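You operate a simulated robot arm through the tools that you are given. There is no shell and no other tool. Be economical: measure what you need, move in short steps, check, and stop when the job is done.

You run a simulated two-armed robot. Do the job below in one go: nothing can be reset, and whatever is moved stays where it is left.

TASK
Pour the blue ink and the yellow ink into the grey pot.
Fine: from the white pot and the orange pot, which go back on the bench; the grey one stays where it is. Set down upright: white measuring pot, orange measuring pot.

Only the result counts: the job must be done as asked and must still hold three seconds after the hand-in. Knocking over, shifting, dropping, spilling or breaking anything else fails it.

THE ROBOT
Two 7-joint arms with two-finger parallel grippers on one trunk, on a base that drives. Base frame: it is fixed to the floor where the robot stands at the start and does not move with it; the origin is under the middle of the robot, x ahead of it, y to its left, z up. Readings come in mm, degrees, newtons and seconds.
The left shoulder is at the start at [20, 113, 1247], the right one opposite. With the tool pointing down near the work surface each hand reaches from about 180 to 600 mm from the robot's upright axis, wherever it stands, measured 20 degrees to its own side. Places, roughly: short wooden bench [700, -100, 800]. Payload 1.57 kg a hand.
The tool frame of a hand sits at the grasp point between the pads (the TCP): z along the fingers, y along the line on which they close. The tips reach 30 mm beyond it. The gripper opens to 80 mm. The fingers are 17 mm wide and 12 mm thick; the gripper's body (40 by 82 mm) begins 80 mm behind the TCP.
Orientation is told as [roll, pitch, yaw] about the base's x, y, z axes, in that order, counted from this pose: with the fingers straight down and closing along the base's y, the tool's x points along the base's -x, its y along +y and its z along -z.

THE INTERFACE
- The arms move only by the tool servo_tool. It takes "left_moves", "right_moves" or both (then of equal length, played together; a hand with none holds still); each is a list of rows, each a list of 6 numbers: the shift along the tool's x, y, z in mm, then the turn, a rotation vector about the tool's x, y, z in rad. In form: [[dx, dy, dz, wx, wy, wz], ...]. A call has 1 to 10 rows; each row shifts and turns the commanded pose from where the row before left it, along the tool's axes as they then stand. "left_grip" and "right_grip" are, for a hand that has rows, the opening, from 0 (shut) to 1 (fully open), set as the call begins (left out, the last holds). Each row takes 0.2 s and may step no farther than 50 mm and 8.6 degrees from the row before; otherwise, or with a gripper value out of range, the whole call is refused. Where a pose cannot be reached the arm comes as near as it can. A force on the tool above 40 N (or 10 N above the force at the start of the call, whichever is more), or a blocked arm, ends the call early, and 0.2 s more pass. The fingers move at their own pace (about 45 mm/s each) and stop on an object; they squeeze with about 42 N. The grip force told is the motor's: it shows also when the fingers shut on nothing. Time passes only in rows, and 0.2 s behind the last, so rows that do not move let the fingers close. The reply holds the time, the measured pose of the TCP, the force on the tool along the base axes, the opening and the grip force, in the units named above and with some noise, with the torque about the TCP (base axes, N m) and any sound that the robot's microphone picked up.
- Cameras (640 x 400 px; columns grow to the right, rows downward): "scene" is now at [95.9, -22, 1377.7]; the picture's right is [-0.22, -0.97, 0.00], its down [-0.51, 0.12, -0.85] and it looks along [0.83, -0.19, -0.52] (base axes); focal length 214 px, centre (320, 200). "left" rides on the left gripper at [72, 7, -122] in its tool frame; the picture's right is [-0.09, 1.00, 0.00], its down [-0.84, -0.08, -0.54] and it looks along [-0.54, -0.05, 0.84] (tool axes); focal length 238 px, centre (320, 200). "right" rides on the right gripper at [72, -7, -122] in its tool frame; the picture's right is [0.09, 1.00, 0.00], its down [-0.84, 0.08, -0.54] and it looks along [-0.54, 0.05, 0.84] (tool axes); focal length 238 px, centre (320, 200). There is no depth. A picture from a camera that has moved, and an enlarged one, comes with that camera's place and axes in the base frame and with its lens.
- grab_frame(camera): a new picture of that camera. The clock stands still meanwhile.
- lift_body(by): slides the trunk up (or, below 0, down) by that many mm; the arms and the scene camera ride with it, the base frame stays. It gives what a move gives, with no picture.
- base_move(legs): drives the robot by 1 to 6 legs, each [ahead, left, turn to the left] in mm, mm and degrees, along the robot's own axes; the way and the turn of a leg run together, so that a leg with both is an arc; at most 1500 mm and 180 degrees a leg. The arms and the cameras ride along, it lands a little off, and it stops where it bumps. It gives what a move gives.
- turn_head(pan, tilt): turns the head with the scene camera to pan (to the left, within 80 degrees either way) and tilt (down, from -29 to 69), counted from straight ahead of the robot. It gives what a move gives.
- zoom(camera, box): a new picture of the part [left, top, right, bottom] of that camera's present view, enlarged. The clock stands still meanwhile.
- sign_off(): hands the job in; it is judged then, once.

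Go step by step. Nothing tells you exact positions but the pictures and the camera data: compare them with the known pose of the tool, close in by small moves and look again before you grip or let go. The budget is 120 turns and 100 pictures, counting those below and the enlarged ones. Unless the task says otherwise, let go and move clear before handing in, and close with one line.

The tools are called after "Emit:" by a JSON object that holds its "fn" and its "kwargs". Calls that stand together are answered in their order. servo_tool: Moves the arms, as the interface text tells. Its arguments: {"type":"object","properties":{"left_moves":{"type":"array"},"left_grip":{"type":"number"},"right_moves":{"type":"array"},"right_grip":{"type":"number"}},"required":[]} The other tools are called the same way: lift_body (by) slides the trunk up or down; base_move (legs) drives the base; turn_head (pan, tilt) turns the head that bears the scene camera; grab_frame (camera) takes a picture; zoom (camera, box) takes an enlarged picture of a part of a camera's view; sign_off () hands the job in.

At the start:

```text
time: 0.0
left_position: [472.6, 70.7, 1266.0]
left_orientation: [0.1, 0.0, 0.0]
left_ft_force: [-0.4, -0.9, -0.6]
left_ft_torque: [-0.02, -0.01, -0.02]
left_grip_width: 79.9
left_gripper_force: 0.1
right_position: [344.2, -308.7, 1233.3]
right_orientation: [0.0, 0.0, -0.1]
right_ft_force: [-0.6, 0.3, 0.8]
right_ft_torque: [-0.02, -0.02, -0.04]
right_grip_width: 79.9
right_gripper_force: 0.0
trunk travel left (down, up): [-300.0, 270.0]
robot x, y, heading: [1.2, 2.6, -0.0]
head pan, tilt: [-13.0, 31.3]
```

scene: 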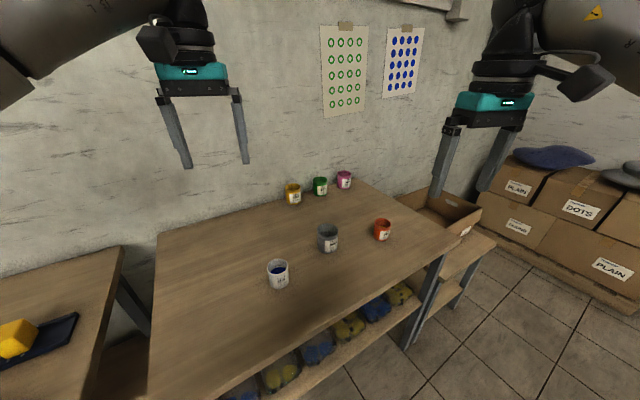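
right: 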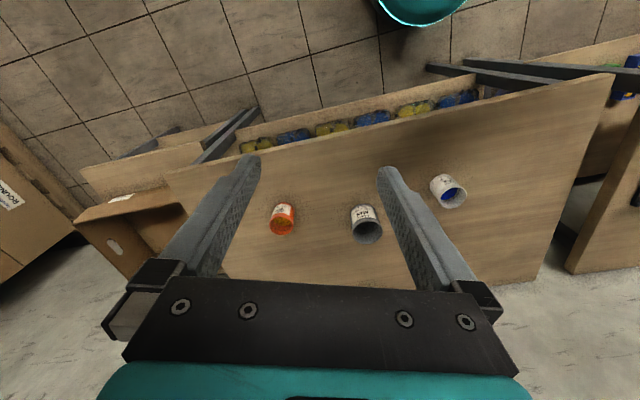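
left: 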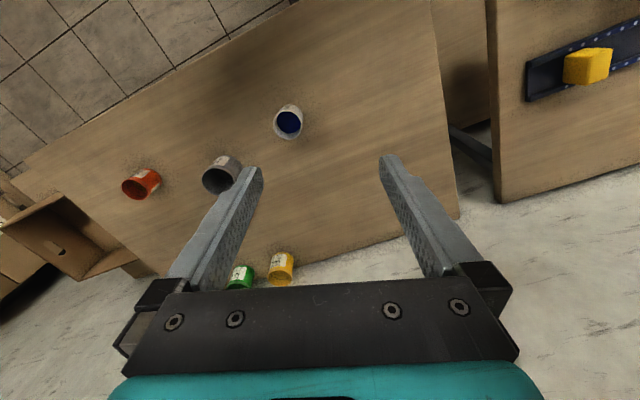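

I see a white pot with blue ink, a grey pot in the middle and an orange pot on the bench, with three more pots behind. I'll zoom in to measure them.

Emit:
{"fn": "zoom", "kwargs": {"camera": "scene", "box": [240, 160, 420, 300]}}

Emit:
{"fn": "zoom", "kwargs": {"camera": "left", "box": [100, 80, 340, 230]}}

Emit:
{"fn": "zoom", "kwargs": {"camera": "right", "box": [250, 150, 490, 300]}}

```text
2.86 times, centred on (330, 230) of scene
camera zoom: at [95.9, -22.0, 1377.7], right [-0.22, -0.97, 0.0], down [-0.51, 0.12, -0.85], along [0.83, -0.19, -0.52], focal length 613 px, centre (291, 114)
```

zoom: 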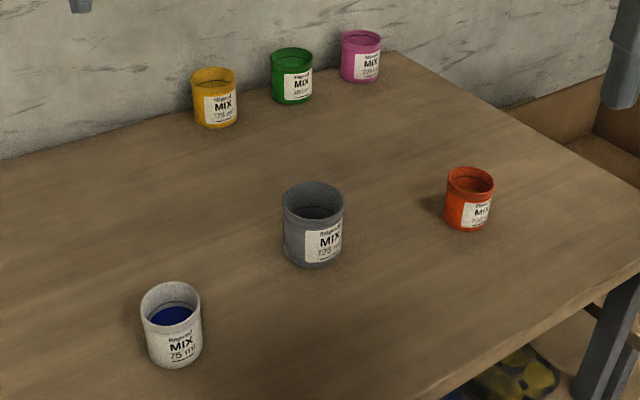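

```text
2.67 times, centred on (220, 155) of left
camera zoom: at [400.9, 78.3, 1388.0], right [0.09, 1.0, 0.0], down [0.84, -0.08, 0.54], along [0.54, -0.05, -0.84], focal length 636 px, centre (587, 320)
```

zoom: 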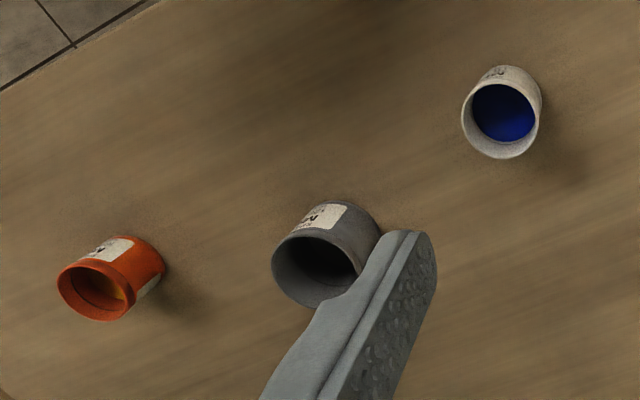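

```text
2.67 times, centred on (370, 225) of right
camera zoom: at [271.4, -315.3, 1353.6], right [-0.09, 1.0, 0.0], down [0.84, 0.08, 0.54], along [0.54, 0.05, -0.84], focal length 636 px, centre (187, 133)
```

zoom: 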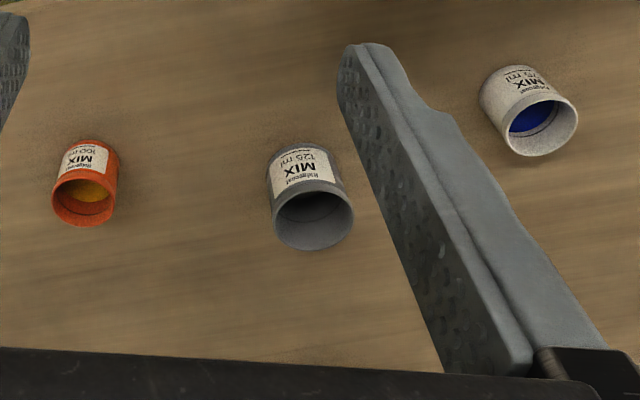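

Triangulating gives rims at about: white (526,1,910), grey (629,-170,922), orange (641,-375,907), with the bench top near z≈836. The bench is turned about 18.6°, so I'll square the robot up to it in front of the grey pot.

Emit:
{"fn": "base_move", "kwargs": {"legs": [[0, 0, 18.6], [38, -364, 0]]}}

Emit:
{"fn": "turn_head", "kwargs": {"pan": 0, "tilt": 40}}

Emit:
{"fn": "grab_frame", "kwargs": {"camera": "scene"}}

Emit:
{"fn": "zoom", "kwargs": {"camera": "scene", "box": [200, 120, 440, 270]}}

```text
time: 3.4
left_position: [580.7, -121.9, 1265.5]
left_orientation: [-0.1, 0.0, 18.6]
left_ft_force: [0.4, 0.8, 0.5]
left_ft_torque: [0.02, 0.0, -0.01]
left_grip_width: 79.8
left_gripper_force: 0.0
right_position: [580.9, -522.1, 1233.0]
right_orientation: [-0.1, 0.0, 18.7]
right_ft_force: [0.0, -0.7, -0.1]
right_ft_torque: [0.03, 0.04, -0.01]
right_grip_width: 79.8
right_gripper_force: 0.0
trunk travel left (down, up): [-300.0, 270.0]
robot x, y, heading: [155.0, -340.9, 18.8]
head pan, tilt: [-13.0, 31.3]
```

```text
time: 4.2
left_position: [579.8, -120.9, 1264.6]
left_orientation: [0.0, 0.0, 18.7]
left_ft_force: [-1.0, 0.8, 0.4]
left_ft_torque: [-0.05, -0.01, -0.02]
left_grip_width: 80.1
left_gripper_force: 0.0
right_position: [580.5, -521.3, 1233.1]
right_orientation: [0.0, 0.0, 18.6]
right_ft_force: [-0.4, 0.6, -0.7]
right_ft_torque: [-0.03, 0.01, -0.01]
right_grip_width: 80.2
right_gripper_force: 0.1
trunk travel left (down, up): [-300.0, 270.0]
robot x, y, heading: [157.0, -337.1, 18.6]
head pan, tilt: [0.0, 40.0]
```

```text
93 pictures are left
camera scene: at [244.3, -310.8, 1364.5], right [0.32, -0.95, 0.0], down [-0.61, -0.2, -0.77], along [0.73, 0.24, -0.64], focal length 214 px, centre (320, 200)
```

scene: 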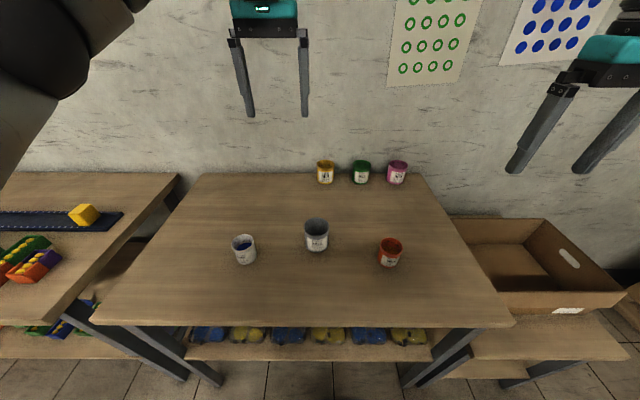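

```text
2.67 times, centred on (320, 195) of scene
camera zoom: at [244.3, -310.8, 1364.5], right [0.32, -0.95, 0.0], down [-0.61, -0.2, -0.77], along [0.73, 0.24, -0.64], focal length 572 px, centre (320, 213)
```

zoom: 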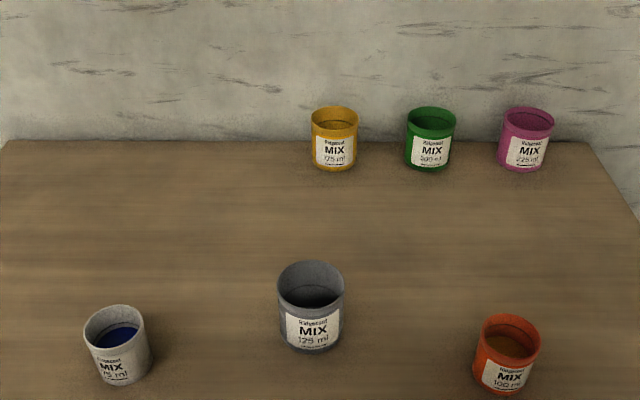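

The robot is now square to the bench and close to the pots. I'll lower the trunk and turn both hands for a side approach, camera on top and fingers pointing inward.

Emit:
{"fn": "lift_body", "kwargs": {"by": -130}}

Emit:
{"fn": "servo_tool", "kwargs": {"left_moves": [[0, 0, 0, 0, 0, -0.15], [0, 0, 0, 0, 0, -0.15], [0, 0, 0, 0, 0, -0.15], [0, 0, 0, 0, 0, -0.15], [0, 0, 0, 0, 0, -0.15], [0, 0, 0, 0, 0, -0.15], [0, 0, 0, 0, 0, -0.15], [0, 0, 0, 0, 0, -0.15], [0, 0, 0, 0, 0, -0.15], [0, 0, 0, 0, 0, -0.15]], "right_moves": [[0, 0, 0, 0, 0, 0.15], [0, 0, 0, 0, 0, 0.15], [0, 0, 0, 0, 0, 0.15], [0, 0, 0, 0, 0, 0.15], [0, 0, 0, 0, 0, 0.15], [0, 0, 0, 0, 0, 0.15], [0, 0, 0, 0, 0, 0.15], [0, 0, 0, 0, 0, 0.15], [0, 0, 0, 0, 0, 0.15], [0, 0, 0, 0, 0, 0.15]]}}

```text
time: 5.8
left_position: [579.2, -120.8, 1135.4]
left_orientation: [0.0, 0.0, 18.5]
left_ft_force: [-0.7, 0.6, -0.1]
left_ft_torque: [0.01, 0.03, -0.02]
left_grip_width: 80.1
left_gripper_force: 0.0
right_position: [581.4, -520.9, 1103.1]
right_orientation: [-0.1, 0.1, 18.6]
right_ft_force: [0.5, 0.5, -0.1]
right_ft_torque: [0.01, 0.01, 0.03]
right_grip_width: 80.0
right_gripper_force: 0.0
trunk travel left (down, up): [-170.0, 400.0]
robot x, y, heading: [156.2, -338.9, 18.5]
head pan, tilt: [0.0, 40.0]
```

```text
time: 8.0
left_position: [581.8, -121.6, 1135.0]
left_orientation: [0.0, 0.0, 104.7]
left_ft_force: [-0.1, 0.0, -0.6]
left_ft_torque: [-0.04, -0.02, 0.0]
left_grip_width: 79.6
left_gripper_force: 0.0
right_position: [581.0, -522.1, 1104.7]
right_orientation: [0.0, 0.0, -67.6]
right_ft_force: [0.3, 0.5, -0.1]
right_ft_torque: [0.03, 0.0, -0.01]
right_grip_width: 80.0
right_gripper_force: 0.1
trunk travel left (down, up): [-170.0, 400.0]
robot x, y, heading: [155.5, -340.9, 18.6]
head pan, tilt: [0.0, 40.0]
```

Both hands yawed fine. Now tilt them toward the horizontal, moving the left one outward.

Emit:
{"fn": "servo_tool", "kwargs": {"left_moves": [[-29, 0, 0, 0, 0.142, 0], [-28.7, 0, -4.1, 0, 0.142, 0], [-27.8, 0, -8.1, 0, 0.142, 0], [-26.4, 0, -11.9, 0, 0.142, 0], [-24.4, 0, -15.6, 0, 0.142, 0], [-22, 0, -18.9, 0, 0.142, 0], [-19.1, 0, -21.8, 0, 0.142, 0], [-15.8, 0, -24.3, 0, 0.142, 0]], "right_moves": [[0, 0, 0, 0, 0.142, 0], [0, 0, 0, 0, 0.142, 0], [0, 0, 0, 0, 0.142, 0], [0, 0, 0, 0, 0.142, 0], [0, 0, 0, 0, 0.142, 0], [0, 0, 0, 0, 0.142, 0], [0, 0, 0, 0, 0.142, 0], [0, 0, 0, 0, 0.142, 0]]}}

Emit:
{"fn": "grab_frame", "kwargs": {"camera": "scene"}}

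```text
time: 9.8
left_position: [507.7, 79.7, 1145.5]
left_orientation: [-0.5, 65.3, 104.3]
left_ft_force: [-0.3, 0.0, -0.2]
left_ft_torque: [-0.01, -0.04, 0.03]
left_grip_width: 80.1
left_gripper_force: 0.2
left hand out of reach, approached as far as the arm can: row 7, 8
right_position: [580.0, -520.6, 1104.1]
right_orientation: [0.3, 65.2, -67.0]
right_ft_force: [-0.8, 0.6, 0.8]
right_ft_torque: [-0.02, -0.06, -0.03]
right_grip_width: 80.1
right_gripper_force: 0.1
trunk travel left (down, up): [-170.0, 400.0]
robot x, y, heading: [152.9, -337.7, 18.5]
head pan, tilt: [0.0, 40.0]
```

```text
91 pictures are left
camera scene: at [242.8, -308.9, 1234.5], right [0.32, -0.95, 0.0], down [-0.61, -0.21, -0.77], along [0.73, 0.24, -0.64], focal length 214 px, centre (320, 200)
```

scene: 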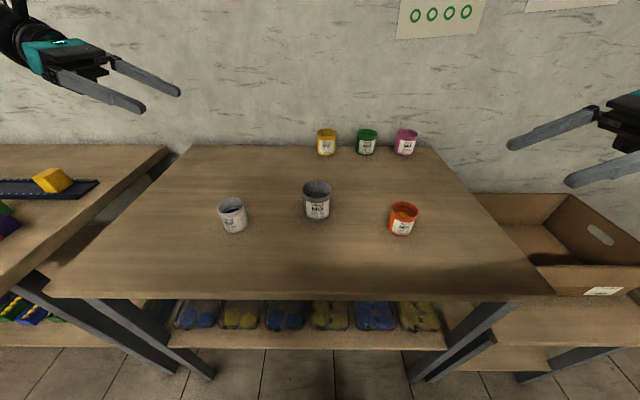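

The side poses work, though the left hand is at its reach limit. I'll turn both headings 30° forward and draw the left hand in a bit.

Emit:
{"fn": "servo_tool", "kwargs": {"left_moves": [[0, 0, 20, 0.118, 0, -0.055], [0, 0, 20, 0.118, 0, -0.055], [0, 0, 0, 0.118, 0, -0.055], [0, 0, 0, 0.118, 0, -0.055]], "right_moves": [[0, 0, 0, -0.118, 0, 0.055], [0, 0, 0, -0.118, 0, 0.055], [0, 0, 0, -0.118, 0, 0.055], [0, 0, 0, -0.118, 0, 0.055]]}}

```text
time: 10.8
left_position: [520.5, 42.2, 1130.7]
left_orientation: [0.1, 65.2, 134.6]
left_ft_force: [0.3, -0.4, -0.2]
left_ft_torque: [0.01, -0.03, 0.0]
left_grip_width: 80.0
left_gripper_force: 0.0
right_position: [580.6, -522.0, 1103.5]
right_orientation: [0.0, 65.1, -97.1]
right_ft_force: [0.6, -0.6, -0.7]
right_ft_torque: [-0.03, -0.02, 0.01]
right_grip_width: 80.3
right_gripper_force: 0.0
trunk travel left (down, up): [-170.0, 400.0]
robot x, y, heading: [158.5, -343.5, 18.7]
head pan, tilt: [0.0, 40.0]
```

Now both hands go to pre-grasp points 110 mm short of the white and orange pots.

Emit:
{"fn": "servo_tool", "kwargs": {"left_moves": [[-43, 4.6, 5.5, 0, 0, 0], [-43, 4.6, 5.5, 0, 0, 0], [-43, 4.6, 5.5, 0, 0, 0], [-43, 4.6, 5.5, 0, 0, 0], [-43, 4.6, 5.5, 0, 0, 0]], "right_moves": [[-28.7, 8.2, 25, 0, 0, 0], [-28.7, 8.2, 25, 0, 0, 0], [-28.7, 8.2, 25, 0, 0, 0], [-28.7, 8.2, 25, 0, 0, 0], [-28.7, 8.2, 25, 0, 0, 0]]}}

Emit:
{"fn": "grab_frame", "kwargs": {"camera": "scene"}}

Emit:
{"fn": "grab_frame", "kwargs": {"camera": "left"}}

Emit:
{"fn": "grab_frame", "kwargs": {"camera": "right"}}

```text
time: 11.9
left_position: [456.0, 73.2, 921.0]
left_orientation: [-0.2, 65.3, 134.3]
left_ft_force: [-0.1, -0.4, -0.4]
left_ft_torque: [0.02, -0.02, 0.01]
left_grip_width: 79.8
left_gripper_force: 0.0
right_position: [627.6, -472.1, 922.3]
right_orientation: [0.0, 65.0, -97.1]
right_ft_force: [0.0, 0.5, 0.0]
right_ft_torque: [0.0, 0.01, -0.02]
right_grip_width: 80.1
right_gripper_force: 0.1
trunk travel left (down, up): [-170.0, 400.0]
robot x, y, heading: [153.6, -335.3, 18.6]
head pan, tilt: [0.0, 40.0]
```

```text
90 pictures are left
camera scene: at [244.4, -310.6, 1234.4], right [0.32, -0.95, 0.0], down [-0.61, -0.21, -0.77], along [0.73, 0.24, -0.64], focal length 214 px, centre (320, 200)
```

scene: 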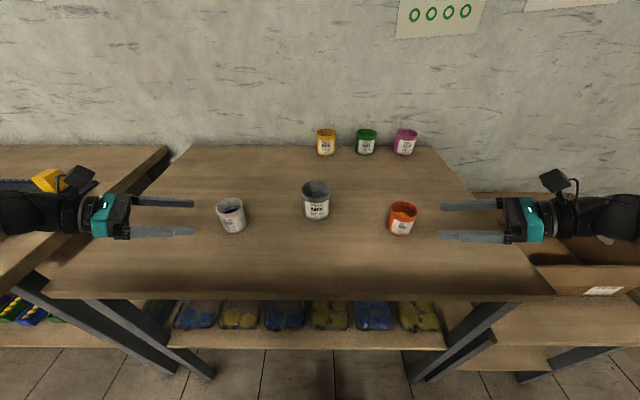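

```text
89 pictures are left
camera left: at [396.3, 126.6, 1037.8], right [-0.74, -0.67, -0.08], down [-0.53, 0.66, -0.53], along [0.41, -0.35, -0.84], focal length 238 px, centre (320, 200)
```

left: 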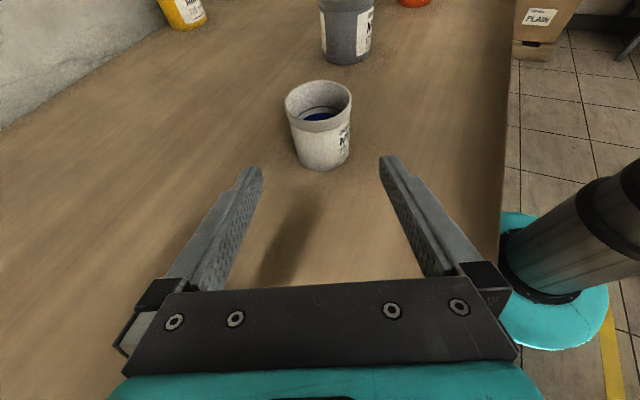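

```text
88 pictures are left
camera right: at [610.6, -551.7, 1036.2], right [0.99, -0.09, 0.08], down [-0.03, -0.85, -0.53], along [0.12, 0.52, -0.84], focal length 238 px, centre (320, 200)
```

right: 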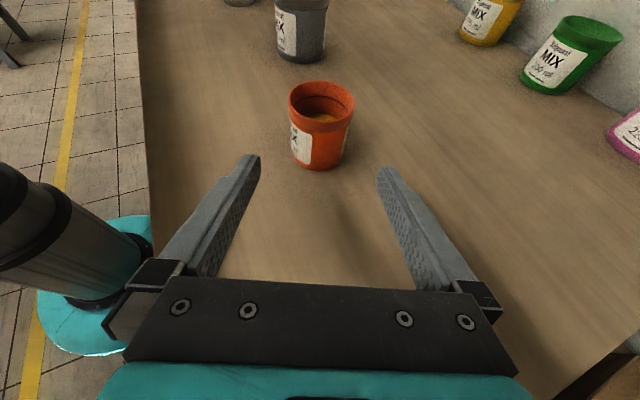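

Both pots lie dead centre between their open fingers. I'll advance along the fingers to straddle them.

Emit:
{"fn": "servo_tool", "kwargs": {"left_moves": [[0, 0, 18, 0, 0, 0], [0, 0, 18, 0, 0, 0], [0, 0, 18, 0, 0, 0], [0, 0, 18, 0, 0, 0], [0, 0, 18, 0, 0, 0], [0, 0, 18, 0, 0, 0]], "right_moves": [[0, 0, 18, 0, 0, 0], [0, 0, 18, 0, 0, 0], [0, 0, 18, 0, 0, 0], [0, 0, 18, 0, 0, 0], [0, 0, 18, 0, 0, 0], [0, 0, 18, 0, 0, 0]]}}

Emit:
{"fn": "grab_frame", "kwargs": {"camera": "left"}}

Emit:
{"fn": "grab_frame", "kwargs": {"camera": "right"}}

Emit:
{"fn": "zoom", "kwargs": {"camera": "scene", "box": [120, 140, 520, 300]}}

```text
time: 13.3
left_position: [526.4, 0.5, 878.6]
left_orientation: [0.1, 65.1, 134.5]
left_ft_force: [0.0, -1.3, 0.0]
left_ft_torque: [0.0, 0.04, -0.02]
left_grip_width: 79.6
left_gripper_force: 0.1
right_position: [640.9, -378.3, 875.9]
right_orientation: [-0.1, 65.1, -97.2]
right_ft_force: [0.2, -0.3, 0.4]
right_ft_torque: [0.03, 0.0, 0.02]
right_grip_width: 80.1
right_gripper_force: 0.2
trunk travel left (down, up): [-170.0, 400.0]
robot x, y, heading: [154.6, -336.6, 18.7]
head pan, tilt: [0.0, 40.0]
```

```text
87 pictures are left
camera left: at [466.4, 54.1, 995.0], right [-0.74, -0.67, -0.08], down [-0.54, 0.66, -0.53], along [0.41, -0.35, -0.84], focal length 238 px, centre (320, 200)
```

left: 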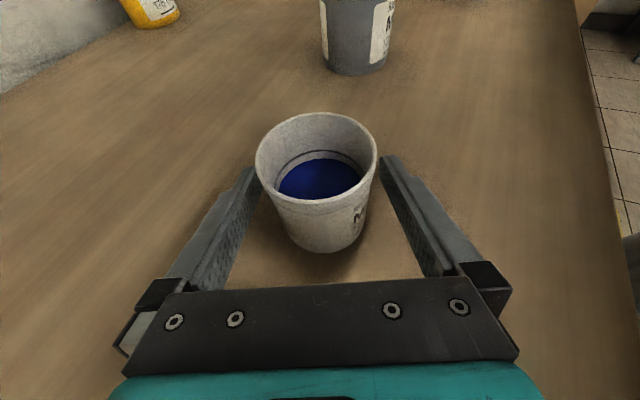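

```text
86 pictures are left
camera right: at [623.1, -456.4, 990.4], right [0.99, -0.09, 0.08], down [-0.03, -0.85, -0.53], along [0.12, 0.52, -0.84], focal length 238 px, centre (320, 200)
```

right: 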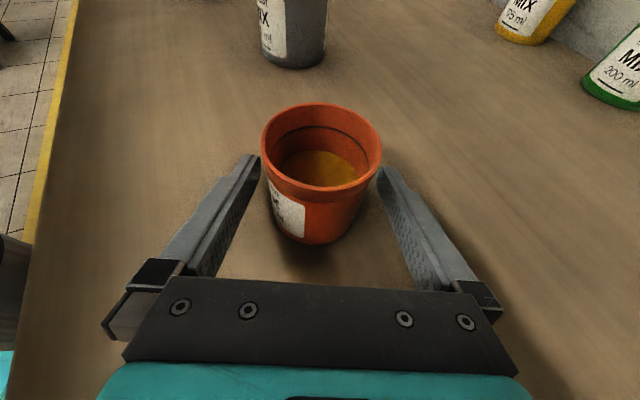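

```text
1.60 times, centred on (320, 220) of scene
camera zoom: at [244.4, -310.7, 1234.4], right [0.32, -0.95, 0.0], down [-0.61, -0.21, -0.77], along [0.73, 0.24, -0.64], focal length 343 px, centre (320, 168)
```

zoom: 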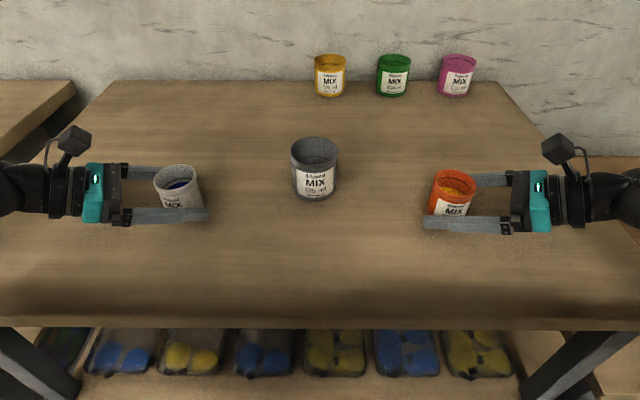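

Both pots sit between the pads; I'll close both grippers.

Emit:
{"fn": "servo_tool", "kwargs": {"left_moves": [[0, 0, 0, 0, 0, 0], [0, 0, 0, 0, 0, 0], [0, 0, 0, 0, 0, 0], [0, 0, 0, 0, 0, 0]], "left_grip": 0}}

Emit:
{"fn": "grab_frame", "kwargs": {"camera": "left"}}

```text
time: 14.3
left_position: [526.0, 1.0, 878.8]
left_orientation: [0.2, 65.1, 134.5]
left_ft_force: [0.4, 0.3, -0.2]
left_ft_torque: [0.01, 0.01, -0.04]
left_grip_width: 54.2
left_gripper_force: 35.9
right_position: [640.9, -378.0, 876.6]
right_orientation: [-0.1, 65.1, -97.1]
right_ft_force: [-0.4, -0.1, -0.2]
right_ft_torque: [-0.02, 0.01, 0.0]
right_grip_width: 79.9
right_gripper_force: 0.1
trunk travel left (down, up): [-170.0, 400.0]
robot x, y, heading: [156.2, -338.0, 18.7]
head pan, tilt: [0.0, 40.0]
```

```text
84 pictures are left
camera left: at [466.2, 53.9, 995.0], right [-0.74, -0.67, -0.08], down [-0.54, 0.66, -0.53], along [0.41, -0.35, -0.84], focal length 238 px, centre (320, 200)
```

left: 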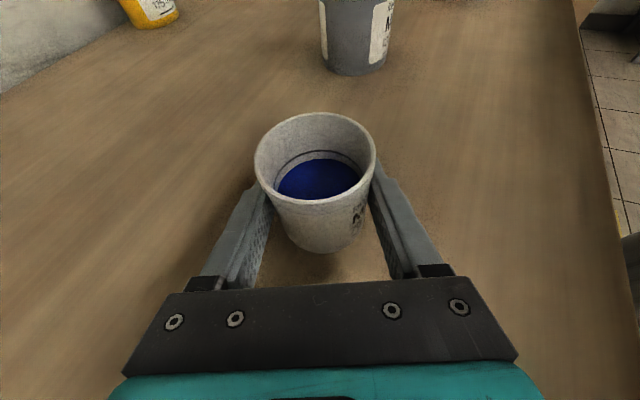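

White pot is held. I'll lift it straight up, then carry it level toward the grey pot.

Emit:
{"fn": "servo_tool", "kwargs": {"left_moves": [[8, 0, -3.7, 0, 0, 0], [17, 0, -8, 0, 0, 0], [17, 0, -8, 0, 0, 0], [17, 0, -8, 0, 0, 0], [17, 0, -8, 0, 0, 0], [17, 0, -8, 0, 0, 0], [17, 0, -8, 0, 0, 0], [8, 0, -3.7, 0, 0, 0]]}}

Emit:
{"fn": "servo_tool", "kwargs": {"left_moves": [[4, 0, 9, 0, 0, 0], [8.3, 0.5, 17.8, 0, 0, 0], [8.3, 0.5, 17.8, 0, 0, 0], [8.3, 0.5, 17.8, 0, 0, 0], [8.3, 0.5, 17.8, 0, 0, 0], [8.3, 0.5, 17.8, 0, 0, 0], [8.3, 0.5, 17.8, 0, 0, 0], [8.3, 0.5, 17.8, 0, 0, 0], [8.3, 0.5, 17.8, 0, 0, 0], [8.3, 0.5, 17.8, 0, 0, 0]]}}

Emit:
{"fn": "grab_frame", "kwargs": {"camera": "scene"}}

Emit:
{"fn": "grab_frame", "kwargs": {"camera": "left"}}

```text
time: 16.1
left_position: [527.7, 3.4, 1008.5]
left_orientation: [0.3, 65.0, 134.5]
left_ft_force: [0.3, 0.0, -0.9]
left_ft_torque: [0.01, 0.02, -0.01]
left_grip_width: 54.3
left_gripper_force: 41.7
right_position: [641.0, -376.8, 876.2]
right_orientation: [0.0, 65.1, -97.3]
right_ft_force: [0.7, -0.4, -0.1]
right_ft_torque: [-0.03, 0.0, 0.0]
right_grip_width: 80.0
right_gripper_force: 0.0
trunk travel left (down, up): [-170.0, 400.0]
robot x, y, heading: [154.9, -339.8, 18.4]
head pan, tilt: [0.0, 40.0]
```

```text
time: 18.4
left_position: [651.9, -134.6, 1006.7]
left_orientation: [0.2, 65.0, 134.6]
left_ft_force: [0.3, -0.1, -2.4]
left_ft_torque: [0.01, -0.05, 0.0]
left_grip_width: 54.4
left_gripper_force: 41.7
right_position: [639.8, -377.4, 876.8]
right_orientation: [-0.1, 65.0, -97.2]
right_ft_force: [0.5, 0.0, -0.4]
right_ft_torque: [0.0, -0.02, 0.01]
right_grip_width: 80.0
right_gripper_force: 0.1
trunk travel left (down, up): [-170.0, 400.0]
robot x, y, heading: [154.9, -341.9, 18.7]
head pan, tilt: [0.0, 40.0]
```

```text
83 pictures are left
camera scene: at [244.4, -310.9, 1234.4], right [0.32, -0.95, 0.0], down [-0.61, -0.21, -0.77], along [0.73, 0.24, -0.64], focal length 214 px, centre (320, 200)
```

scene: 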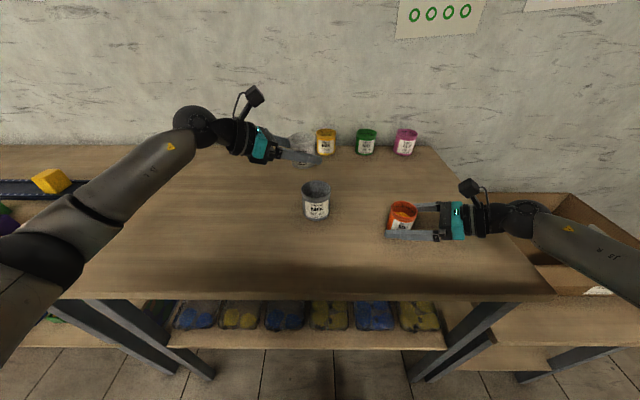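

```text
82 pictures are left
camera left: at [591.5, -80.8, 1123.0], right [-0.74, -0.67, -0.08], down [-0.54, 0.66, -0.53], along [0.41, -0.35, -0.84], focal length 238 px, centre (320, 200)
```

left: 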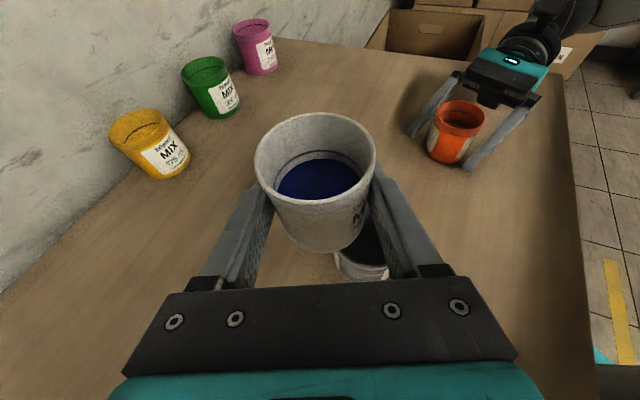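

The pot is lined up beside and above the grey one. I'll start tipping it about the horizontal axis, keeping the lip over the grey mouth, and stop at 45° before ink flows.

Emit:
{"fn": "servo_tool", "kwargs": {"left_moves": [[-3.5, -4.9, 3.7, 0.0554, 0, 0.1187], [-4.1, -2.7, 4, 0.0554, 0, 0.1187], [-5.1, -1, 4.4, 0.0554, 0, 0.1187], [-4.9, 0.5, 4.4, 0.0554, 0, 0.1187], [-5.4, 2.3, 4.6, 0.0554, 0, 0.1187], [-4.5, 3.8, 4.2, 0.0554, 0, 0.1187]]}}

Emit:
{"fn": "zoom", "kwargs": {"camera": "scene", "box": [220, 100, 420, 225]}}

Emit:
{"fn": "grab_frame", "kwargs": {"camera": "left"}}

Emit:
{"fn": "grab_frame", "kwargs": {"camera": "right"}}

```text
time: 19.8
left_position: [671.8, -132.1, 973.1]
left_orientation: [-67.3, 39.8, 77.6]
left_ft_force: [-0.6, -0.6, -1.3]
left_ft_torque: [-0.04, -0.02, 0.0]
left_grip_width: 54.1
left_gripper_force: 41.4
right_position: [640.4, -377.2, 874.9]
right_orientation: [-0.1, 65.1, -97.3]
right_ft_force: [1.1, 0.4, 0.4]
right_ft_torque: [0.01, 0.0, 0.02]
right_grip_width: 80.0
right_gripper_force: 0.1
trunk travel left (down, up): [-170.0, 400.0]
robot x, y, heading: [155.9, -340.4, 18.3]
head pan, tilt: [0.0, 40.0]
```

```text
3.20 times, centred on (320, 162) of scene
camera zoom: at [244.3, -310.7, 1234.4], right [0.32, -0.95, 0.0], down [-0.61, -0.21, -0.77], along [0.73, 0.24, -0.64], focal length 686 px, centre (320, 320)
```

zoom: 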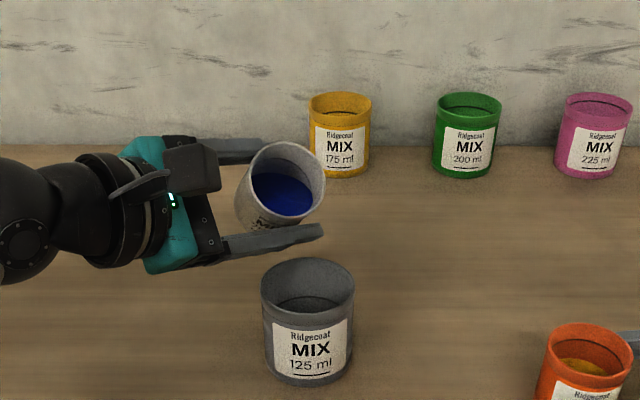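

```text
80 pictures are left
camera left: at [554.2, -135.3, 1050.4], right [-0.49, -0.42, -0.76], down [-0.28, 0.9, -0.32], along [0.83, 0.06, -0.56], focal length 238 px, centre (320, 200)
```

left: 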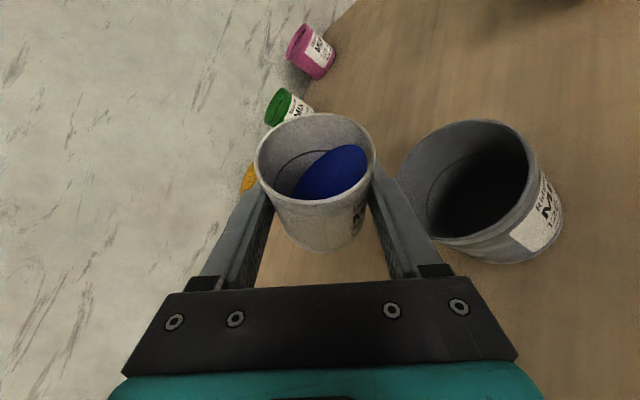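

```text
79 pictures are left
camera right: at [622.9, -456.5, 990.5], right [0.99, -0.08, 0.08], down [-0.03, -0.85, -0.53], along [0.12, 0.52, -0.84], focal length 238 px, centre (320, 200)
```

right: 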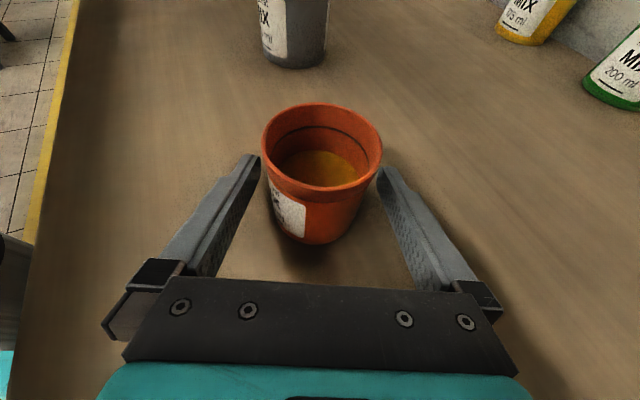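

Blue ink nears the lip, which is over the grey mouth. I'll tip slowly to 60° and check where the stream lands.

Emit:
{"fn": "servo_tool", "kwargs": {"left_moves": [[0.4, -0.3, -0.2, 0.0277, 0, 0.0594], [0.4, -0.3, -0.2, 0.0277, 0, 0.0594], [0.7, -0.3, -0.3, 0.0277, 0, 0.0594], [0.7, -0.3, -0.3, 0.0277, 0, 0.0594], [0, 0, 0, 0, 0, 0]]}}

Emit:
{"fn": "zoom", "kwargs": {"camera": "scene", "box": [220, 100, 420, 225]}}

Emit:
{"fn": "grab_frame", "kwargs": {"camera": "left"}}

```text
time: 20.9
left_position: [671.1, -132.6, 973.6]
left_orientation: [-76.3, 27.1, 72.6]
left_ft_force: [-0.1, -0.1, -1.4]
left_ft_torque: [0.02, 0.0, 0.04]
left_grip_width: 53.9
left_gripper_force: 42.4
right_position: [640.4, -377.4, 876.2]
right_orientation: [0.0, 65.1, -97.3]
right_ft_force: [-0.1, 0.1, 0.1]
right_ft_torque: [0.01, -0.01, 0.01]
right_grip_width: 79.8
right_gripper_force: 0.1
trunk travel left (down, up): [-170.0, 400.0]
robot x, y, heading: [157.1, -337.8, 18.7]
head pan, tilt: [0.0, 40.0]
```

```text
3.20 times, centred on (320, 162) of scene
camera zoom: at [244.3, -310.7, 1234.4], right [0.32, -0.95, 0.0], down [-0.61, -0.21, -0.77], along [0.73, 0.24, -0.64], focal length 686 px, centre (320, 320)
```

zoom: 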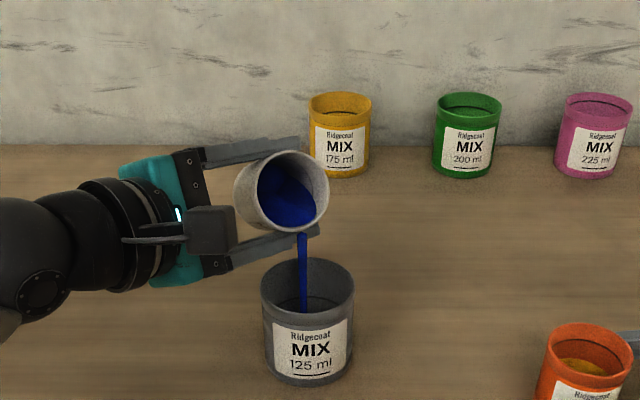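

```text
77 pictures are left
camera left: at [541.3, -148.7, 1026.8], right [-0.33, -0.27, -0.9], down [-0.24, 0.95, -0.2], along [0.91, 0.15, -0.38], focal length 238 px, centre (320, 200)
```

left: 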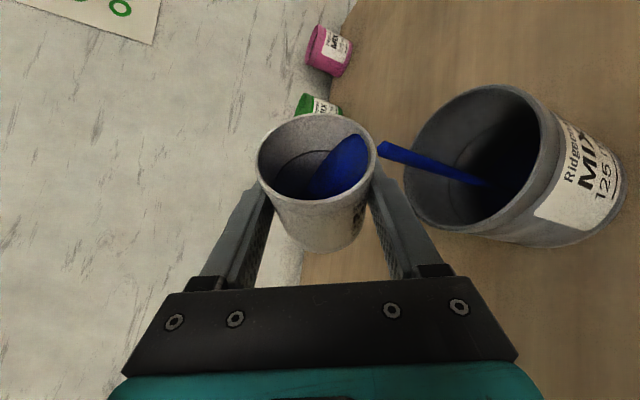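

The stream falls squarely inside the grey pot. I'll continue slowly to 90°.

Emit:
{"fn": "servo_tool", "kwargs": {"left_moves": [[0, 0, 0, 0, 0, 0], [0.9, -0.3, -0.45, 0.0277, 0, 0.0594], [0.9, -0.3, -0.45, 0.0277, 0, 0.0594], [1.2, 0, -0.55, 0.0277, 0, 0.0594], [1.2, 0, -0.55, 0.0277, 0, 0.0594], [1.4, -0.1, -0.65, 0.0277, 0, 0.0594], [1.4, -0.1, -0.65, 0.0277, 0, 0.0594], [1.7, -1, -0.8, 0.0277, 0, 0.0594], [1.7, -1, -0.8, 0.0277, 0, 0.0594]]}}

Emit:
{"fn": "zoom", "kwargs": {"camera": "scene", "box": [220, 100, 420, 225]}}

Emit:
{"fn": "grab_frame", "kwargs": {"camera": "left"}}

```text
time: 22.9
left_position: [665.3, -141.3, 980.3]
left_orientation: [-90.2, 0.0, 69.4]
left_ft_force: [-0.7, -1.5, -1.2]
left_ft_torque: [0.04, 0.02, -0.02]
left_grip_width: 54.1
left_gripper_force: 41.8
right_position: [640.3, -377.0, 876.3]
right_orientation: [-0.1, 65.1, -97.2]
right_ft_force: [-1.1, -0.2, 0.5]
right_ft_torque: [-0.03, 0.0, -0.01]
right_grip_width: 79.8
right_gripper_force: 0.1
trunk travel left (down, up): [-170.0, 400.0]
robot x, y, heading: [157.4, -338.7, 18.3]
head pan, tilt: [0.0, 40.0]
```

```text
3.20 times, centred on (320, 162) of scene
camera zoom: at [244.3, -310.7, 1234.4], right [0.32, -0.95, 0.0], down [-0.61, -0.21, -0.77], along [0.73, 0.24, -0.64], focal length 686 px, centre (320, 320)
```

zoom: 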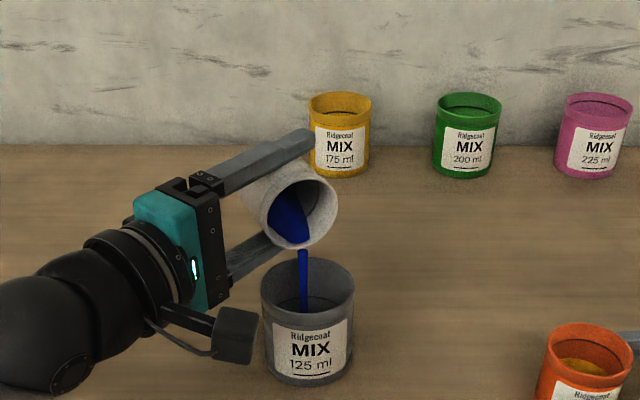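

```text
75 pictures are left
camera left: at [525.8, -164.5, 973.6], right [0.04, 0.09, -1.0], down [-0.21, 0.97, 0.08], along [0.98, 0.21, 0.05], focal length 238 px, centre (320, 200)
```

left: 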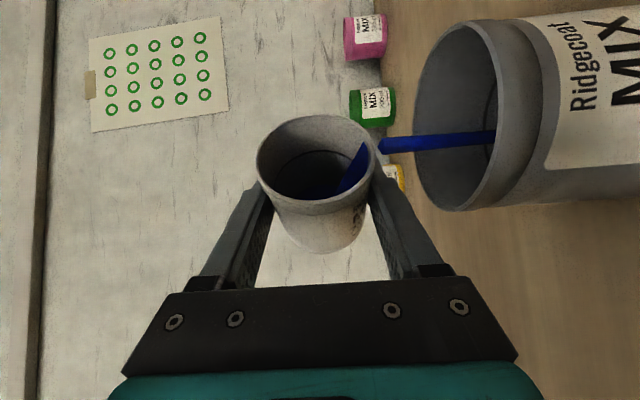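

Still flowing neatly inside. I'll continue to about 128° by pivoting about the lip.

Emit:
{"fn": "servo_tool", "kwargs": {"left_moves": [[1.9, -1.95, -0.87, 0.0277, 0, 0.0594], [1.9, -1.95, -0.87, 0.0277, 0, 0.0594], [1.9, -1.95, -0.87, 0.0277, 0, 0.0594], [1.9, -1.95, -0.87, 0.0277, 0, 0.0594], [1.9, -1.95, -0.87, 0.0277, 0, 0.0594], [1.9, -1.95, -0.87, 0.0277, 0, 0.0594], [1.9, -1.95, -0.87, 0.0277, 0, 0.0594], [1.9, -1.95, -0.87, 0.0277, 0, 0.0594], [1.9, -1.95, -0.87, 0.0277, 0, 0.0594], [1.9, -1.95, -0.87, 0.0277, 0, 0.0594]]}}

Emit:
{"fn": "zoom", "kwargs": {"camera": "scene", "box": [220, 100, 420, 225]}}

Emit:
{"fn": "grab_frame", "kwargs": {"camera": "left"}}

```text
time: 25.1
left_position: [645.7, -157.8, 990.7]
left_orientation: [-108.2, -33.5, 74.8]
left_ft_force: [-0.4, 0.2, 0.2]
left_ft_torque: [-0.01, -0.02, 0.03]
left_grip_width: 54.3
left_gripper_force: 42.4
right_position: [640.0, -378.2, 876.6]
right_orientation: [0.0, 65.1, -97.3]
right_ft_force: [0.4, 0.6, 0.0]
right_ft_torque: [0.0, -0.06, 0.0]
right_grip_width: 79.9
right_gripper_force: 0.1
trunk travel left (down, up): [-170.0, 400.0]
robot x, y, heading: [156.3, -338.6, 18.7]
head pan, tilt: [0.0, 40.0]
```

```text
3.20 times, centred on (320, 162) of scene
camera zoom: at [244.3, -310.7, 1234.4], right [0.32, -0.95, 0.0], down [-0.61, -0.21, -0.77], along [0.73, 0.24, -0.64], focal length 686 px, centre (320, 320)
```

zoom: 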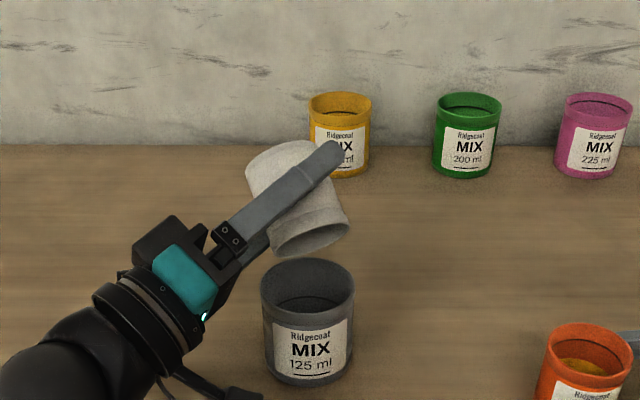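

```text
73 pictures are left
camera left: at [526.6, -162.0, 914.7], right [0.46, 0.5, -0.74], down [-0.33, 0.87, 0.38], along [0.83, 0.07, 0.56], focal length 238 px, centre (320, 200)
```

left: 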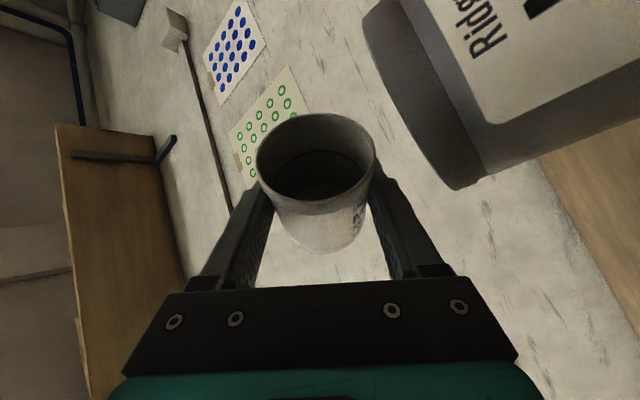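

The pot looks drained; I'll wait a moment for the last drops and check inside.

Emit:
{"fn": "servo_tool", "kwargs": {"left_moves": [[0, 0, 0, 0, 0, 0], [0, 0, 0, 0, 0, 0], [0, 0, 0, 0, 0, 0], [0, 0, 0, 0, 0, 0], [0, 0, 0, 0, 0, 0], [0, 0, 0, 0, 0, 0], [0, 0, 0, 0, 0, 0]]}}

Emit:
{"fn": "zoom", "kwargs": {"camera": "left", "box": [240, 90, 400, 190]}}

Emit:
{"fn": "zoom", "kwargs": {"camera": "scene", "box": [260, 130, 370, 225]}}

```text
time: 26.8
left_position: [643.7, -157.0, 991.4]
left_orientation: [-108.2, -33.5, 75.0]
left_ft_force: [-0.3, 0.8, -0.5]
left_ft_torque: [-0.01, -0.02, -0.03]
left_grip_width: 53.9
left_gripper_force: 41.6
right_position: [641.1, -377.3, 874.4]
right_orientation: [-0.1, 65.2, -97.2]
right_ft_force: [1.2, 0.6, -0.8]
right_ft_torque: [0.02, 0.0, -0.03]
right_grip_width: 80.2
right_gripper_force: 0.1
trunk travel left (down, up): [-170.0, 400.0]
robot x, y, heading: [154.6, -339.5, 18.9]
head pan, tilt: [0.0, 40.0]
```

```text
4.00 times, centred on (320, 140) of left
camera zoom: at [526.6, -162.0, 915.1], right [0.46, 0.5, -0.74], down [-0.33, 0.87, 0.38], along [0.83, 0.07, 0.56], focal length 953 px, centre (320, 440)
```

zoom: 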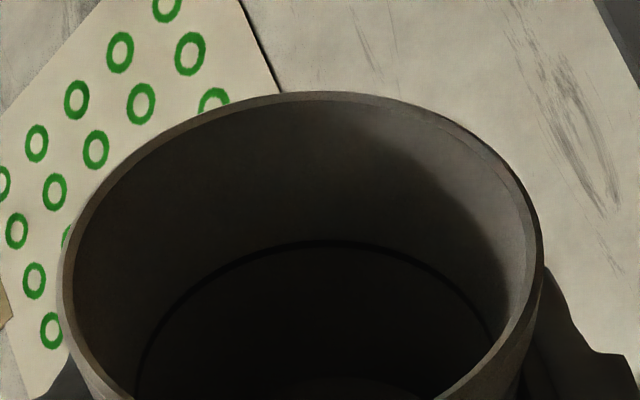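

```text
4.21 times, centred on (315, 178) of scene
camera zoom: at [244.3, -310.7, 1234.4], right [0.32, -0.95, 0.0], down [-0.61, -0.21, -0.77], along [0.73, 0.24, -0.64], focal length 903 px, centre (341, 295)
```

zoom: 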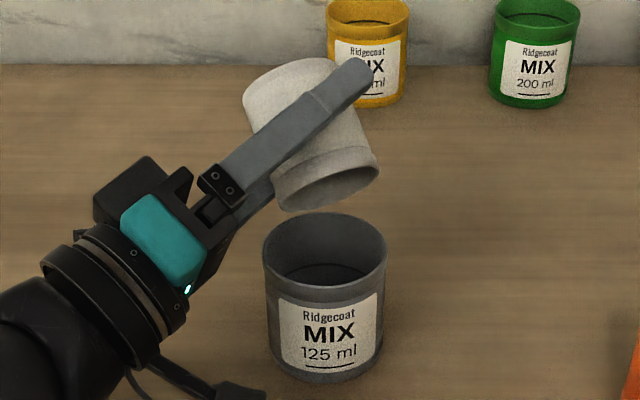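

Empty. I'll reverse the same path to bring the white pot upright again.

Emit:
{"fn": "servo_tool", "kwargs": {"left_moves": [[-3.7, 3.9, 1.75, -0.0554, 0, -0.1187], [-3.7, 3.9, 1.75, -0.0554, 0, -0.1187], [-3.7, 3.9, 1.75, -0.0554, 0, -0.1187], [-3.7, 3.9, 1.75, -0.0554, 0, -0.1187], [-3.7, 3.9, 1.75, -0.0554, 0, -0.1187], [-3.5, 2, 1.65, -0.0554, 0, -0.1187], [-2.8, 0.2, 1.3, -0.0554, 0, -0.1187], [-2.4, 0, 1.1, -0.0554, 0, -0.1187], [-1.9, 0.5, 0.9, -0.0554, 0, -0.1187], [-1.4, 0.7, 0.65, -0.0554, 0, -0.1187]]}}

Emit:
{"fn": "servo_tool", "kwargs": {"left_moves": [[-0.8, 0.6, 0.4, -0.0554, 0, -0.1187], [4.5, -3.8, -4.2, -0.0554, 0, -0.1187], [5.4, -2.3, -4.6, -0.0554, 0, -0.1187], [4.9, -0.5, -4.4, -0.0554, 0, -0.1187], [5.1, 1, -4.4, -0.0554, 0, -0.1187], [4.1, 2.7, -4, -0.0554, 0, -0.1187], [3.5, 4.9, -3.7, -0.0554, 0, -0.1187]]}}

Emit:
{"fn": "zoom", "kwargs": {"camera": "scene", "box": [220, 100, 420, 225]}}

Emit:
{"fn": "grab_frame", "kwargs": {"camera": "left"}}

```text
time: 28.9
left_position: [673.8, -129.6, 975.8]
left_orientation: [-72.1, 33.7, 74.8]
left_ft_force: [0.9, -0.5, 0.3]
left_ft_torque: [0.01, -0.03, 0.03]
left_grip_width: 54.3
left_gripper_force: 42.0
right_position: [641.0, -376.8, 874.6]
right_orientation: [-0.1, 65.1, -97.2]
right_ft_force: [-0.5, -0.2, -0.6]
right_ft_torque: [-0.02, 0.02, -0.03]
right_grip_width: 80.0
right_gripper_force: 0.0
trunk travel left (down, up): [-170.0, 400.0]
robot x, y, heading: [158.4, -340.7, 18.8]
head pan, tilt: [0.0, 40.0]
```

```text
time: 30.6
left_position: [651.7, -138.4, 1009.6]
left_orientation: [0.5, 65.1, 134.8]
left_ft_force: [0.1, -1.0, 0.4]
left_ft_torque: [-0.02, -0.02, -0.02]
left_grip_width: 54.2
left_gripper_force: 41.5
right_position: [641.8, -377.1, 875.3]
right_orientation: [-0.1, 65.1, -97.2]
right_ft_force: [-0.4, 0.5, -0.7]
right_ft_torque: [-0.03, 0.02, 0.02]
right_grip_width: 79.9
right_gripper_force: 0.1
trunk travel left (down, up): [-170.0, 400.0]
robot x, y, heading: [157.0, -342.3, 18.4]
head pan, tilt: [0.0, 40.0]
```

```text
3.20 times, centred on (320, 162) of scene
camera zoom: at [244.3, -310.7, 1234.4], right [0.32, -0.95, 0.0], down [-0.61, -0.21, -0.77], along [0.73, 0.24, -0.64], focal length 686 px, centre (320, 320)
```

zoom: 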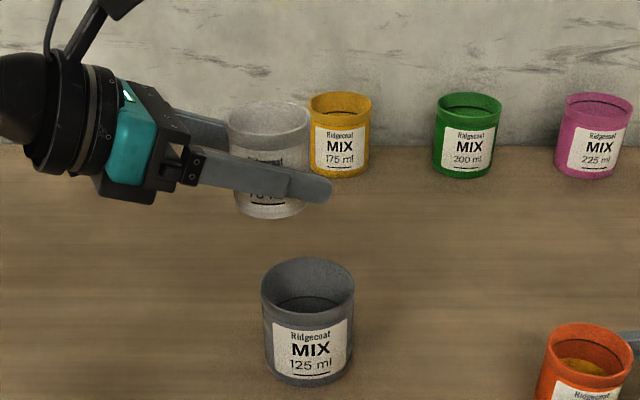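

```text
69 pictures are left
camera left: at [591.4, -83.9, 1125.8], right [-0.74, -0.67, -0.08], down [-0.54, 0.66, -0.53], along [0.41, -0.35, -0.84], focal length 238 px, centre (320, 200)
```

left: 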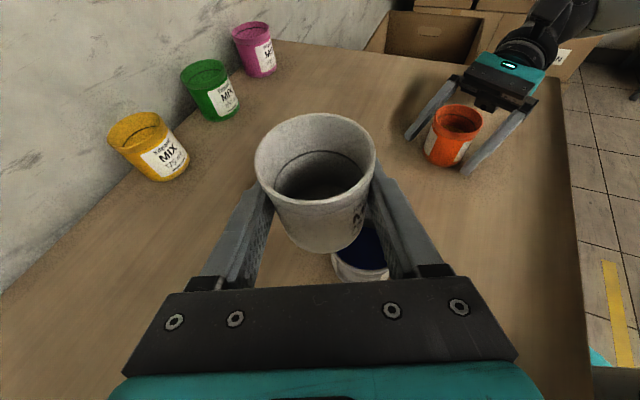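

White pot is upright and empty, with blue now in the grey pot. Carry it back to its original spot and lower it most of the way.

Emit:
{"fn": "servo_tool", "kwargs": {"left_moves": [[-9.9, -1.05, -21.2, 0, 0, 0], [-9.9, -1.05, -21.2, 0, 0, 0], [-9.9, -1.05, -21.2, 0, 0, 0], [-9.9, -1.05, -21.2, 0, 0, 0], [-9.9, -1.05, -21.2, 0, 0, 0], [-9.9, -1.05, -21.2, 0, 0, 0], [-9.9, -1.05, -21.2, 0, 0, 0], [-9.9, -1.05, -21.2, 0, 0, 0]]}}

Emit:
{"fn": "servo_tool", "kwargs": {"left_moves": [[-18, 0, 8.4, 0, 0, 0], [-18, 0, 8.4, 0, 0, 0], [-18, 0, 8.4, 0, 0, 0], [-18, 0, 8.4, 0, 0, 0], [-18, 0, 8.4, 0, 0, 0], [-14, 0, 6.5, 0, 0, 0]]}}

Emit:
{"fn": "grab_frame", "kwargs": {"camera": "left"}}

```text
time: 32.4
left_position: [524.4, 3.3, 1008.2]
left_orientation: [0.1, 65.2, 134.3]
left_ft_force: [0.5, -0.2, -0.4]
left_ft_torque: [0.02, 0.01, 0.02]
left_grip_width: 54.0
left_gripper_force: 41.7
right_position: [640.3, -377.3, 876.9]
right_orientation: [-0.2, 65.0, -97.2]
right_ft_force: [0.7, 0.3, -0.3]
right_ft_torque: [-0.02, -0.02, -0.03]
right_grip_width: 80.2
right_gripper_force: 0.1
trunk travel left (down, up): [-170.0, 400.0]
robot x, y, heading: [151.5, -341.7, 18.5]
head pan, tilt: [0.0, 40.0]
```

```text
time: 33.8
left_position: [524.9, 3.1, 892.6]
left_orientation: [0.0, 65.2, 134.4]
left_ft_force: [-0.2, 0.4, -0.7]
left_ft_torque: [0.01, -0.01, -0.03]
left_grip_width: 54.2
left_gripper_force: 42.9
right_position: [638.9, -376.4, 876.0]
right_orientation: [-0.1, 65.1, -97.2]
right_ft_force: [0.3, 0.0, 0.9]
right_ft_torque: [-0.03, 0.0, 0.0]
right_grip_width: 80.0
right_gripper_force: 0.1
trunk travel left (down, up): [-170.0, 400.0]
robot x, y, heading: [153.9, -336.9, 18.8]
head pan, tilt: [0.0, 40.0]
```

```text
68 pictures are left
camera left: at [465.8, 56.6, 1008.4], right [-0.74, -0.67, -0.08], down [-0.53, 0.66, -0.53], along [0.41, -0.35, -0.84], focal length 238 px, centre (320, 200)
```

left: 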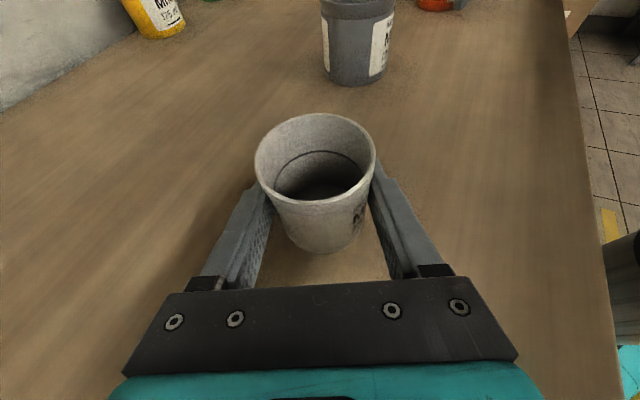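

About 13 mm to go. I'll lower in fine steps and watch for contact.

Emit:
{"fn": "servo_tool", "kwargs": {"left_moves": [[-3.6, 0, 1.7, 0, 0, 0], [-3.6, 0, 1.7, 0, 0, 0], [-2.7, 0, 1.27, 0, 0, 0], [-0.9, 0, 0.42, 0, 0, 0], [-0.9, 0, 0.42, 0, 0, 0]]}}

Emit:
{"fn": "zoom", "kwargs": {"camera": "scene", "box": [160, 160, 320, 260]}}

```text
time: 35.0
left_position: [527.0, 3.4, 880.2]
left_orientation: [0.1, 65.3, 134.5]
left_ft_force: [0.6, 0.0, 0.1]
left_ft_torque: [-0.01, 0.02, -0.01]
left_grip_width: 54.1
left_gripper_force: 41.7
right_position: [640.6, -377.6, 875.1]
right_orientation: [-0.2, 65.0, -97.1]
right_ft_force: [-0.6, -0.9, 0.1]
right_ft_torque: [-0.02, 0.01, 0.01]
right_grip_width: 79.9
right_gripper_force: 0.0
trunk travel left (down, up): [-170.0, 400.0]
robot x, y, heading: [155.7, -337.3, 18.5]
head pan, tilt: [0.0, 40.0]
```

```text
4.00 times, centred on (240, 210) of scene
camera zoom: at [244.3, -310.7, 1234.4], right [0.32, -0.95, 0.0], down [-0.61, -0.21, -0.77], along [0.73, 0.24, -0.64], focal length 858 px, centre (640, 160)
```

zoom: 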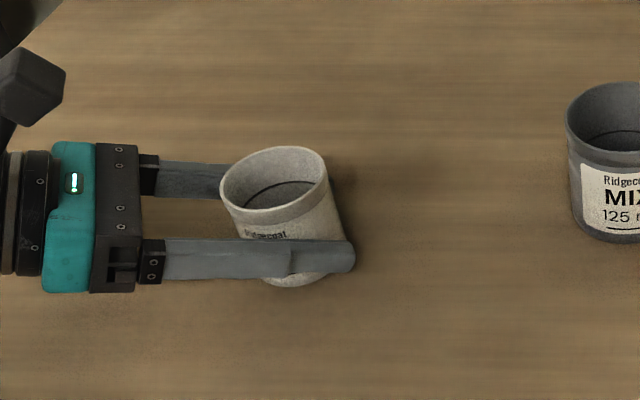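

No contact yet; two more millimetres in half-millimetre steps.

Emit:
{"fn": "servo_tool", "kwargs": {"left_moves": [[-0.5, 0, 0.21, 0, 0, 0], [-0.5, 0, 0.21, 0, 0, 0], [-0.5, 0, 0.21, 0, 0, 0], [-0.4, 0, 0.2, 0, 0, 0]]}}

Emit:
{"fn": "zoom", "kwargs": {"camera": "left", "box": [220, 90, 420, 270]}}

```text
time: 36.0
left_position: [528.5, 3.4, 879.1]
left_orientation: [-0.3, 65.4, 134.2]
left_ft_force: [-2.3, 1.5, 7.2]
left_ft_torque: [0.13, 0.19, 0.0]
left_grip_width: 53.9
left_gripper_force: 42.0
right_position: [639.8, -378.1, 874.7]
right_orientation: [-0.2, 65.1, -97.2]
right_ft_force: [-0.5, 0.2, 0.4]
right_ft_torque: [0.03, -0.02, 0.0]
right_grip_width: 79.8
right_gripper_force: 0.1
trunk travel left (down, up): [-170.0, 400.0]
robot x, y, heading: [159.0, -340.2, 18.6]
head pan, tilt: [0.0, 40.0]
```

```text
2.22 times, centred on (320, 180) of left
camera zoom: at [466.8, 56.9, 995.3], right [-0.74, -0.67, -0.09], down [-0.53, 0.66, -0.53], along [0.41, -0.35, -0.84], focal length 530 px, centre (320, 244)
```

zoom: 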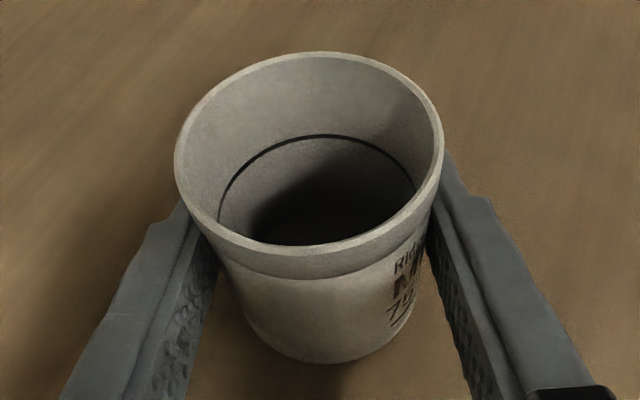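

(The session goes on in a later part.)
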